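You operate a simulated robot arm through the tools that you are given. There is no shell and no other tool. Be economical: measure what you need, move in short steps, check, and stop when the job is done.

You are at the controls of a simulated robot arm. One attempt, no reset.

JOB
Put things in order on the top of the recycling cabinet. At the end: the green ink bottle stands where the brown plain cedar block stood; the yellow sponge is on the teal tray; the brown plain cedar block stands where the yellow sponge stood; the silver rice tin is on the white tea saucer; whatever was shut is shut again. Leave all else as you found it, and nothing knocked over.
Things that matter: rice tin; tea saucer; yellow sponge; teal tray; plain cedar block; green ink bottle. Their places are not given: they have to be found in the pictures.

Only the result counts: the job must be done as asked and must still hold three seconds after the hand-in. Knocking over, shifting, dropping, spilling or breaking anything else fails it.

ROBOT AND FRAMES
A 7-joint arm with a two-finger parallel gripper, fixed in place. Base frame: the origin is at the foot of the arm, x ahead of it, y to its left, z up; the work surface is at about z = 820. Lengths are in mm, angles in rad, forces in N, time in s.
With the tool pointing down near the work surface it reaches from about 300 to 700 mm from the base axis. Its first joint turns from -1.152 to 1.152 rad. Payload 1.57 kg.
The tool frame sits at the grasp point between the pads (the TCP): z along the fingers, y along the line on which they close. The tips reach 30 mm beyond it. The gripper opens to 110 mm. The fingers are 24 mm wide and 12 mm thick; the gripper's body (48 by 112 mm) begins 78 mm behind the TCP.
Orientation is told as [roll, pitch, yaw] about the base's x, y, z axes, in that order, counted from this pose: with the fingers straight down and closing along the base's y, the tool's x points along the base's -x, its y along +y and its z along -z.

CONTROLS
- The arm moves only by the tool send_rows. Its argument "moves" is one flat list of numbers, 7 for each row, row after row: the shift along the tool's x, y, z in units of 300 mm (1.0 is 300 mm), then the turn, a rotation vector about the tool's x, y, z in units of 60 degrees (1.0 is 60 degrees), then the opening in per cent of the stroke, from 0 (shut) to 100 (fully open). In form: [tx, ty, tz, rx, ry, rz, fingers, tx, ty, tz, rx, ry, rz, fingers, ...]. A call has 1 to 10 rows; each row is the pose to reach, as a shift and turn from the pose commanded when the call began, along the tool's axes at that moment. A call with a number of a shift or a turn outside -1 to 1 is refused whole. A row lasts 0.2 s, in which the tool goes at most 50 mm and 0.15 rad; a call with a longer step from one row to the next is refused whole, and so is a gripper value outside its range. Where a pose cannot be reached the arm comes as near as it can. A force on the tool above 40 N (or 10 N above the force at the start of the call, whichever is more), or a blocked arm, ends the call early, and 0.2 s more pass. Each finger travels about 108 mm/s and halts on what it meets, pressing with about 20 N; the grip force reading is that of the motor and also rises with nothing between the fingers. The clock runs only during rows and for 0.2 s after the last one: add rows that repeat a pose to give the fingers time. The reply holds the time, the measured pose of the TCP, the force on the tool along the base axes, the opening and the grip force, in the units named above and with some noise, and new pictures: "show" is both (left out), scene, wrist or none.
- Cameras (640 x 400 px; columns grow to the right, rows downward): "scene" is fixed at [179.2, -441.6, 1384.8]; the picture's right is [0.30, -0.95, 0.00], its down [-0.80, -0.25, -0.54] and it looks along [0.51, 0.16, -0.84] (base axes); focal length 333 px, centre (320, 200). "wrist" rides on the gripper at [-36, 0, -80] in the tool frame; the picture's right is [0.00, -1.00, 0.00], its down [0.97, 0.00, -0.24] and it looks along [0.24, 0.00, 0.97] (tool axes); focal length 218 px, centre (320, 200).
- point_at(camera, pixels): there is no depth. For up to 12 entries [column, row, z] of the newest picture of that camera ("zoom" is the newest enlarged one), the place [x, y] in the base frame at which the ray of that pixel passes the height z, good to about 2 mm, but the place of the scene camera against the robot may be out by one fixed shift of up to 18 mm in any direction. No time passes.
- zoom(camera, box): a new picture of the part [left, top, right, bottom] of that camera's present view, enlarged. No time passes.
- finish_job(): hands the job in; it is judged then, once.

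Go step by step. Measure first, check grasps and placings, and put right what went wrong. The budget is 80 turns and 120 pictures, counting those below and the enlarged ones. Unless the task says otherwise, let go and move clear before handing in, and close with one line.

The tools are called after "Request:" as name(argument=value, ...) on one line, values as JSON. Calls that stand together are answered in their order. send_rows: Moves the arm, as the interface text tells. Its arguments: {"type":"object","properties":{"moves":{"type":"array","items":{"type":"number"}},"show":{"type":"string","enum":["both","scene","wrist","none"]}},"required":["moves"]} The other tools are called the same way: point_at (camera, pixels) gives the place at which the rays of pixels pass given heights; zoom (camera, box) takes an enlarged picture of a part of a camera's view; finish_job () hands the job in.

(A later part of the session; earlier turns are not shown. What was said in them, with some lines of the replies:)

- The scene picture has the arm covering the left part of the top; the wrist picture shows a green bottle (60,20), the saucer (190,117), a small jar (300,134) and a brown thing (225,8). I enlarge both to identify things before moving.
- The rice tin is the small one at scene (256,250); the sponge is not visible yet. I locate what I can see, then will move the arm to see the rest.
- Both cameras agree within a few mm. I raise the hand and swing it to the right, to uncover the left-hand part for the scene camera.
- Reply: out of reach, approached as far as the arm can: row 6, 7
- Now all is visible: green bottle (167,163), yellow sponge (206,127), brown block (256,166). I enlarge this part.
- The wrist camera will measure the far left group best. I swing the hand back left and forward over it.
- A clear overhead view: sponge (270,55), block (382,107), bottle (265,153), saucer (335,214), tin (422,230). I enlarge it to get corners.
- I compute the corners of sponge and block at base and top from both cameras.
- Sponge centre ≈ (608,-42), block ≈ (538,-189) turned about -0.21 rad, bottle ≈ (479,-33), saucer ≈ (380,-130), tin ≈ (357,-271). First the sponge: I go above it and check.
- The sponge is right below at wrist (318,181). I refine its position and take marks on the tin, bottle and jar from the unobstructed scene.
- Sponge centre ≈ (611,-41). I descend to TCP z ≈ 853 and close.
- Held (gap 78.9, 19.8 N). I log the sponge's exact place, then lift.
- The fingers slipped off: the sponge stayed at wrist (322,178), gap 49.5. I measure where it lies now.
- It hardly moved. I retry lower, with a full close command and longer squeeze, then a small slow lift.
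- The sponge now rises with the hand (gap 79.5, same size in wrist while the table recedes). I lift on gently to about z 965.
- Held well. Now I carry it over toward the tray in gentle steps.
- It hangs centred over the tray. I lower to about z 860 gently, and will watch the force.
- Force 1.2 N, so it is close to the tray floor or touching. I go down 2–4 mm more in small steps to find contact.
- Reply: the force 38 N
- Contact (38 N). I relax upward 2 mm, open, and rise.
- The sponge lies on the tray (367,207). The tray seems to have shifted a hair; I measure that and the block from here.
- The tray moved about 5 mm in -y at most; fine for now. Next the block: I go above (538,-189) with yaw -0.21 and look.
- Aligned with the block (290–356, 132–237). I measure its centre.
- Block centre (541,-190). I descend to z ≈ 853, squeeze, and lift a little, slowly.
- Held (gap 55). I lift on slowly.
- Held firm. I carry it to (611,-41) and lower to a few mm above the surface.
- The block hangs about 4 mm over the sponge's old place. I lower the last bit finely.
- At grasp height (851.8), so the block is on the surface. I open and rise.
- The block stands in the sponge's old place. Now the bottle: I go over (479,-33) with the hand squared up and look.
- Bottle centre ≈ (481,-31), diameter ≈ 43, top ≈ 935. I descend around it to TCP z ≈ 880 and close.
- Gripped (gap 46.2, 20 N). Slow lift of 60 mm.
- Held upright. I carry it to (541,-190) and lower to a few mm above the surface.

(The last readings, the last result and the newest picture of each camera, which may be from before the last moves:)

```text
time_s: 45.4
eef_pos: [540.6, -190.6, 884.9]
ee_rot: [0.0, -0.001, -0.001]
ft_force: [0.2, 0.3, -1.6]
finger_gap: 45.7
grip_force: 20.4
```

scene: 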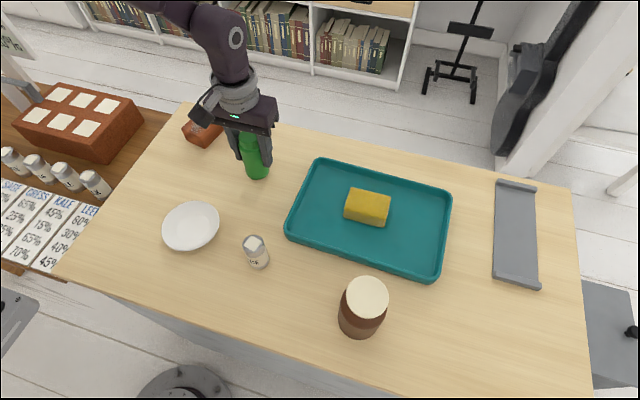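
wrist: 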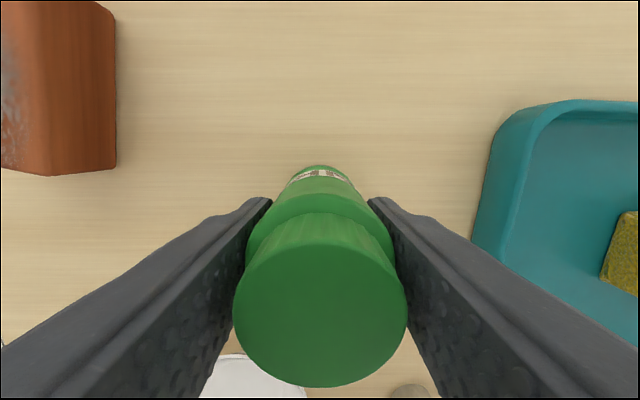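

By command it is 3.9 mm above its support. I lower that, open, and rise.

Request:
send_rows(moves=[0, 0, 0.006, 0, 0, 0, 0, 0, 0, 0.012, 0, 0, 0, 0, 0, 0, 0.012, 0, 0, 0, 0], show="none")

Request:
send_rows(moves=[0, 0, 0, 0, 0, 0, 60, 0, 0, 0, 0, 0, 0, 100, 0, 0, 0, 0, 0, 0, 100, 0, 0, -0.06, 0, 0, 0, 100, 0, 0, -0.18, 0, 0, 0, 100, 0, 0, -0.32, 0, 0, 0, 100, 0, 0, -0.45, 0, 0, 0, 100, 0, 0, -0.5, 0, 0, 0, 100], show="scene")

```text
time_s: 46.2
eef_pos: [541.1, -189.5, 882.8]
ee_rot: [-0.001, -0.001, 0.0]
ft_force: [-1.4, 0.3, 1.4]
finger_gap: 45.5
grip_force: 19.8
```

```text
time_s: 48.0
eef_pos: [541.2, -190.3, 1031.5]
ee_rot: [0.0, 0.0, 0.001]
ft_force: [0.7, -0.4, 1.1]
finger_gap: 110.0
grip_force: 0.0
```

scene: 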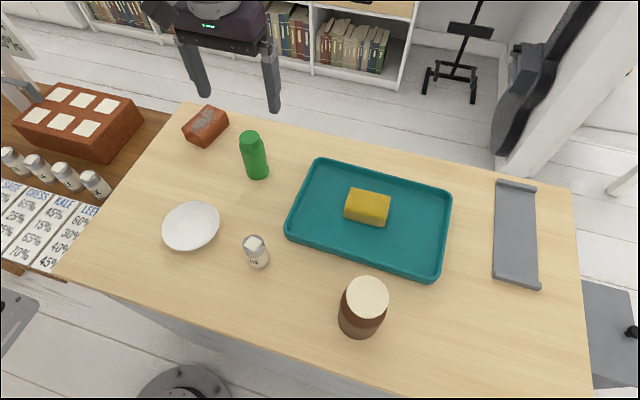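

The bottle stands in the block's old place (255,157). Now the rice tin: I go above (357,-271).

Request:
send_rows(moves=[0.14, -0.06, 0, 0, 0, 0, 100, 0.28, -0.12, 0, 0, 0, 0, 100, 0.42, -0.18, 0, 0, 0, 0, 100, 0.56, -0.24, 0, 0, 0, 0, 100, 0.614, -0.269, 0, 0, 0, 0, 100, 0.614, -0.269, 0.1, 0, 0, 0, 100, 0.614, -0.269, 0.1, 0, 0, 0, 100], show="wrist")

```text
time_s: 49.6
eef_pos: [357.1, -272.1, 1001.2]
ee_rot: [-0.001, 0.001, 0.0]
ft_force: [0.8, -0.1, -0.8]
finger_gap: 110.1
grip_force: 0.0
```

wrist: 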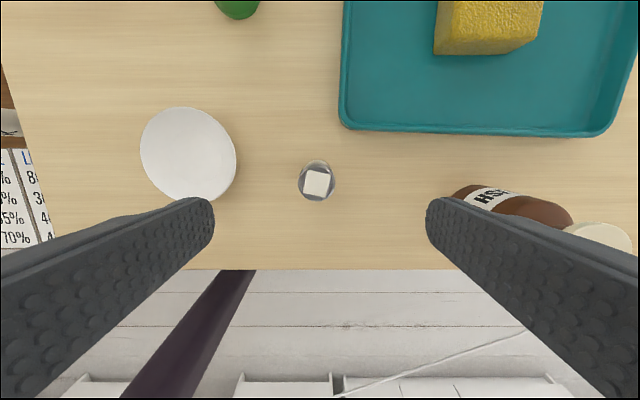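

Request:
zoom(camera="wrist", box=[269, 140, 365, 200])

Request:
point_at(camera="wrist", pixels=[[317, 183, 885], [317, 160, 820], [317, 201, 885], [336, 181, 885], [299, 181, 885], [188, 153, 835], [141, 155, 835], [236, 155, 835], [188, 106, 835], [188, 200, 835], [340, 130, 830], [460, 190, 820]])

Request:
zoom(camera="scene", box=[150, 190, 310, 290])

```text
6.67 times, centred on (317, 170) of wrist
```

zoom: 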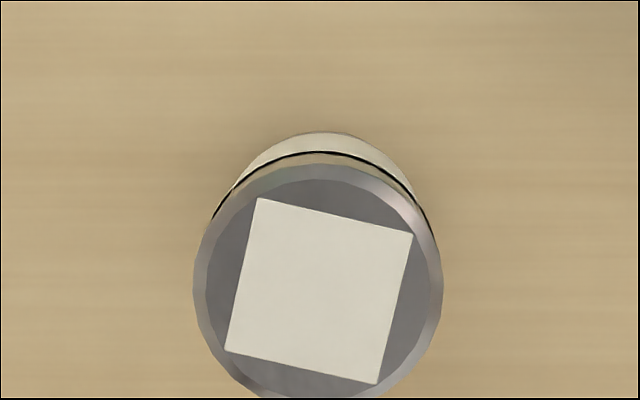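

```text
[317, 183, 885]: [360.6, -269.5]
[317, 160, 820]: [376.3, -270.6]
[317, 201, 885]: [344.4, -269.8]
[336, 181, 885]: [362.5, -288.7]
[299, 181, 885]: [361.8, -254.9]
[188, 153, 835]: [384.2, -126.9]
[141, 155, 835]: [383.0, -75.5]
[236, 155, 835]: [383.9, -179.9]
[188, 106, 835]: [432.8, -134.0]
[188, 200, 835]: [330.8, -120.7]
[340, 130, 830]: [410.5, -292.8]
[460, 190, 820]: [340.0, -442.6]
```

```text
4.00 times, centred on (230, 240) of scene
```

zoom: 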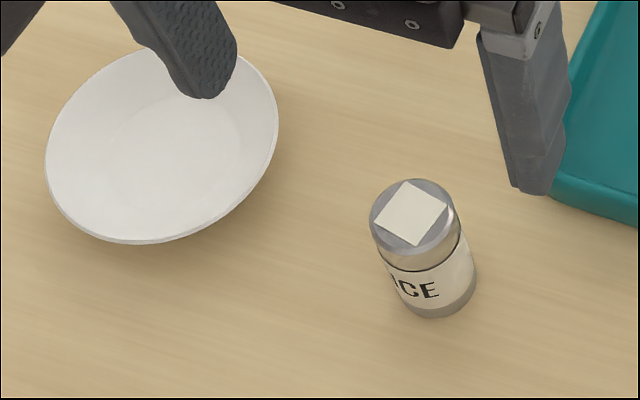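

Tin centre ≈ (360,-271), top ≈ 885, diameter ≈ 34. I descend to TCP z ≈ 868 (high grip, to clear the saucer rim later) and close.

Request:
send_rows(moves=[-0.008, 0.004, 0.1, 0, 0, 0, 100, -0.008, 0.004, 0.22, 0, 0, 0, 100, -0.008, 0.004, 0.34, 0, 0, 0, 100, -0.008, 0.004, 0.42, 0, 0, 0, 80, -0.008, 0.004, 0.443, 0, 0, 0, 60, -0.008, 0.004, 0.443, 0, 0, 0, 50, -0.008, 0.004, 0.443, 0, 0, 0, 38, -0.008, 0.004, 0.443, 0, 0, 0, 0, -0.008, 0.004, 0.443, 0, 0, 0, 0], show="both")

```text
time_s: 51.6
eef_pos: [358.7, -269.4, 870.0]
ee_rot: [-0.001, 0.001, -0.002]
ft_force: [0.8, -0.5, 0.2]
finger_gap: 33.4
grip_force: 20.1
```

scene: 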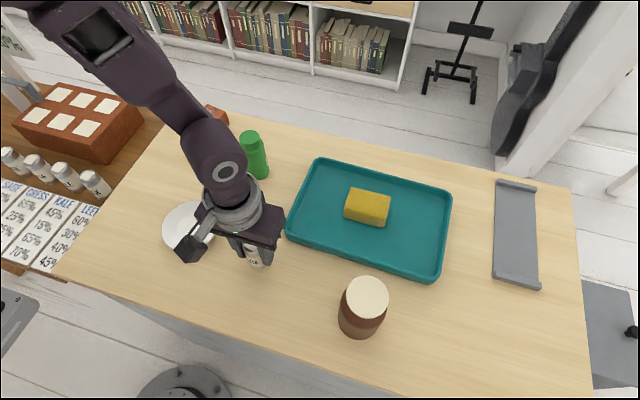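
wrist: 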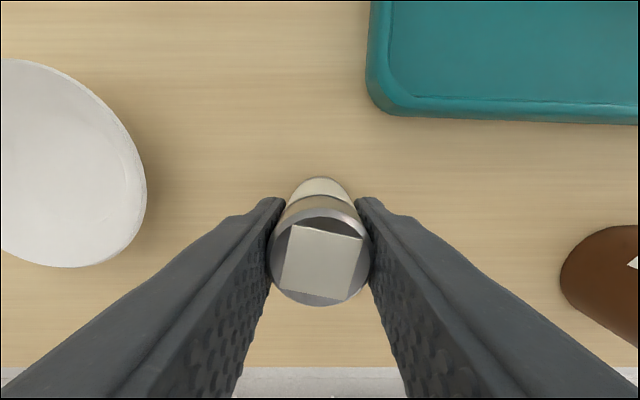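

Gripped (33.4 mm). Slow lift of 60 mm.

Request:
send_rows(moves=[0, 0, 0, 0, 0, 0, 0, 0, 0, -0.01, 0, 0, 0, 0, 0, 0, -0.025, 0, 0, 0, 0, 0, 0, -0.05, 0, 0, 0, 0, 0, 0, -0.085, 0, 0, 0, 0, 0, 0, -0.13, 0, 0, 0, 0, 0, 0, -0.17, 0, 0, 0, 0, 0, 0, -0.19, 0, 0, 0, 0, 0, 0, -0.2, 0, 0, 0, 0], show="wrist")

```text
time_s: 53.6
eef_pos: [358.4, -269.3, 928.5]
ee_rot: [-0.001, 0.0, 0.0]
ft_force: [0.1, -0.4, -0.4]
finger_gap: 33.1
grip_force: 20.0
```

wrist: 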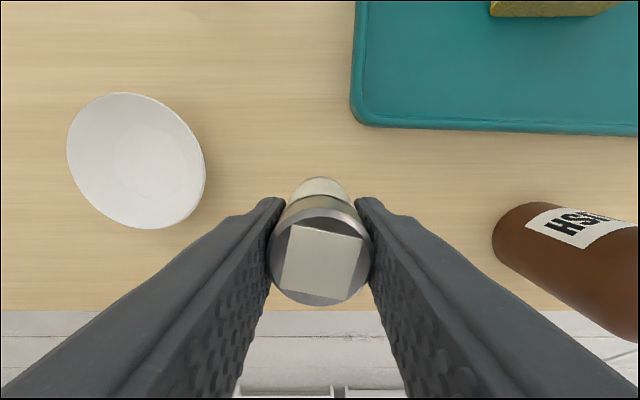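

Held. I carry it over the saucer centre (381.5,-130), and lower part way.

Request:
send_rows(moves=[-0.007, 0.04, 0, 0, 0, 0, 0, -0.022, 0.13, 0, 0, 0, 0, 0, -0.038, 0.23, 0, 0, 0, 0, 0, -0.054, 0.33, 0, 0, 0, 0, 0, -0.07, 0.42, 0, 0, 0, 0, 0, -0.077, 0.465, 0, 0, 0, 0, 0, -0.077, 0.465, 0.04, 0, 0, 0, 0, -0.077, 0.465, 0.09, 0, 0, 0, 0, -0.077, 0.465, 0.12, 0, 0, 0, 0, -0.077, 0.465, 0.12, 0, 0, 0, 0], show="both")

```text
time_s: 55.8
eef_pos: [383.6, -129.2, 893.3]
ee_rot: [0.0, 0.0, 0.002]
ft_force: [0.8, -0.5, 0.2]
finger_gap: 33.1
grip_force: 20.0
```

scene: 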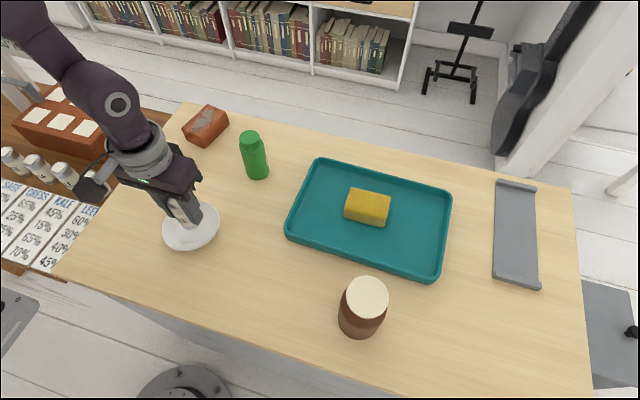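
wrist: 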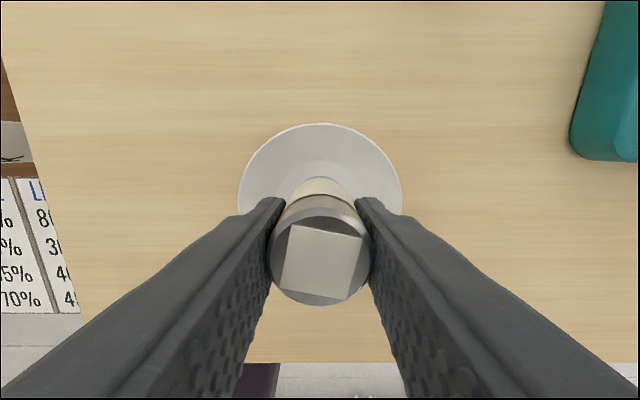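

Centred sideways (rim 238–402). I check the fore-aft by the rear rim at (320,123).

Request:
point_at(camera="wrist", pixels=[[320, 123, 838], [238, 190, 838], [402, 190, 838]])

Request:
send_rows(moves=[0, 0, 0.02, 0, 0, 0, 0, 0, 0, 0.035, 0, 0, 0, 0, 0, 0, 0.043, 0, 0, 0, 0, 0, 0, 0.05, 0, 0, 0, 0, 0, 0, 0.05, 0, 0, 0, 0], show="wrist")

```text
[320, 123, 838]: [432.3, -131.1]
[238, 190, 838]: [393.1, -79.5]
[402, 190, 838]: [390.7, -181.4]
```

```text
time_s: 57.0
eef_pos: [382.2, -130.5, 878.0]
ee_rot: [0.0, 0.003, -0.002]
ft_force: [0.5, -0.1, 0.0]
finger_gap: 33.0
grip_force: 19.8
```

wrist: 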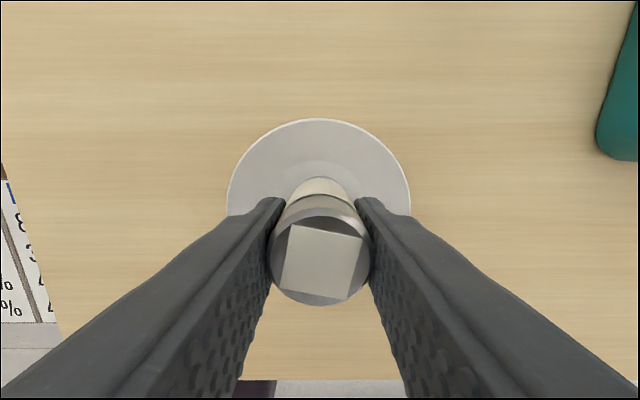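

Centre confirmed at (381,-130); no contact yet at z 878. I lower in 1 mm steps to feel for the saucer floor.

Request:
send_rows(moves=[0, 0, 0.003, 0, 0, 0, 0, 0, 0, 0.006, 0, 0, 0, 0, 0, 0, 0.006, 0, 0, 0, 0], show="none")

```text
time_s: 57.8
eef_pos: [382.7, -130.4, 875.8]
ee_rot: [0.0, 0.002, -0.001]
ft_force: [-0.3, -0.2, -1.6]
finger_gap: 33.2
grip_force: 19.8
```

Request:
send_rows(moves=[0, 0, 0.003, 0, 0, 0, 0, 0, 0, 0.006, 0, 0, 0, 0, 0, 0, 0.006, 0, 0, 0, 0], show="none")

```text
time_s: 58.6
eef_pos: [381.9, -129.7, 874.3]
ee_rot: [0.0, 0.0, 0.0]
ft_force: [-2.2, -0.1, 14.1]
finger_gap: 33.0
grip_force: 19.8
```

Contact (14 N). I ease up a touch, open to 60 %, and rise straight.

Request:
send_rows(moves=[0, 0, -0.003, 0, 0, 0, 0, 0, 0, -0.003, 0, 0, 0, 45, 0, 0, -0.003, 0, 0, 0, 60, 0, 0, -0.003, 0, 0, 0, 60, 0, 0, -0.06, 0, 0, 0, 60, 0, 0, -0.18, 0, 0, 0, 60, 0, 0, -0.32, 0, 0, 0, 80, 0, 0, -0.45, 0, 0, 0, 100, 0, 0, -0.5, 0, 0, 0, 100])

```text
time_s: 60.6
eef_pos: [380.7, -131.4, 1025.3]
ee_rot: [0.0, 0.0, 0.0]
ft_force: [0.7, 0.7, -0.3]
finger_gap: 109.5
grip_force: 0.1
```

scene: 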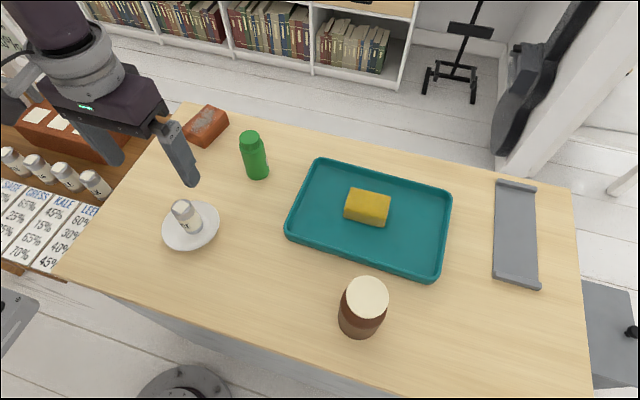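
wrist: 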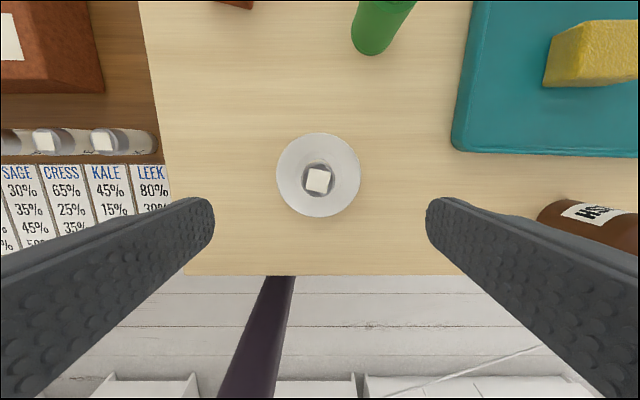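

All four items are in place: tin upright on the saucer (187,217), bottle (255,157), block (205,126), sponge on the tray (367,207). Nothing has fallen and the hand is clear, so I hand in.

Request:
finish_job()

```text
The job is handed in.
```

I handed the job in with all four things in place. The ink bottle stands where the cedar block stood, the sponge is on the teal tray, the cedar block stands where the sponge stood, and the rice tin is on the saucer. Nothing was knocked over and I opened nothing. The one deviation is the tray, which slid about 5 mm as I set the sponge down; I left it there.
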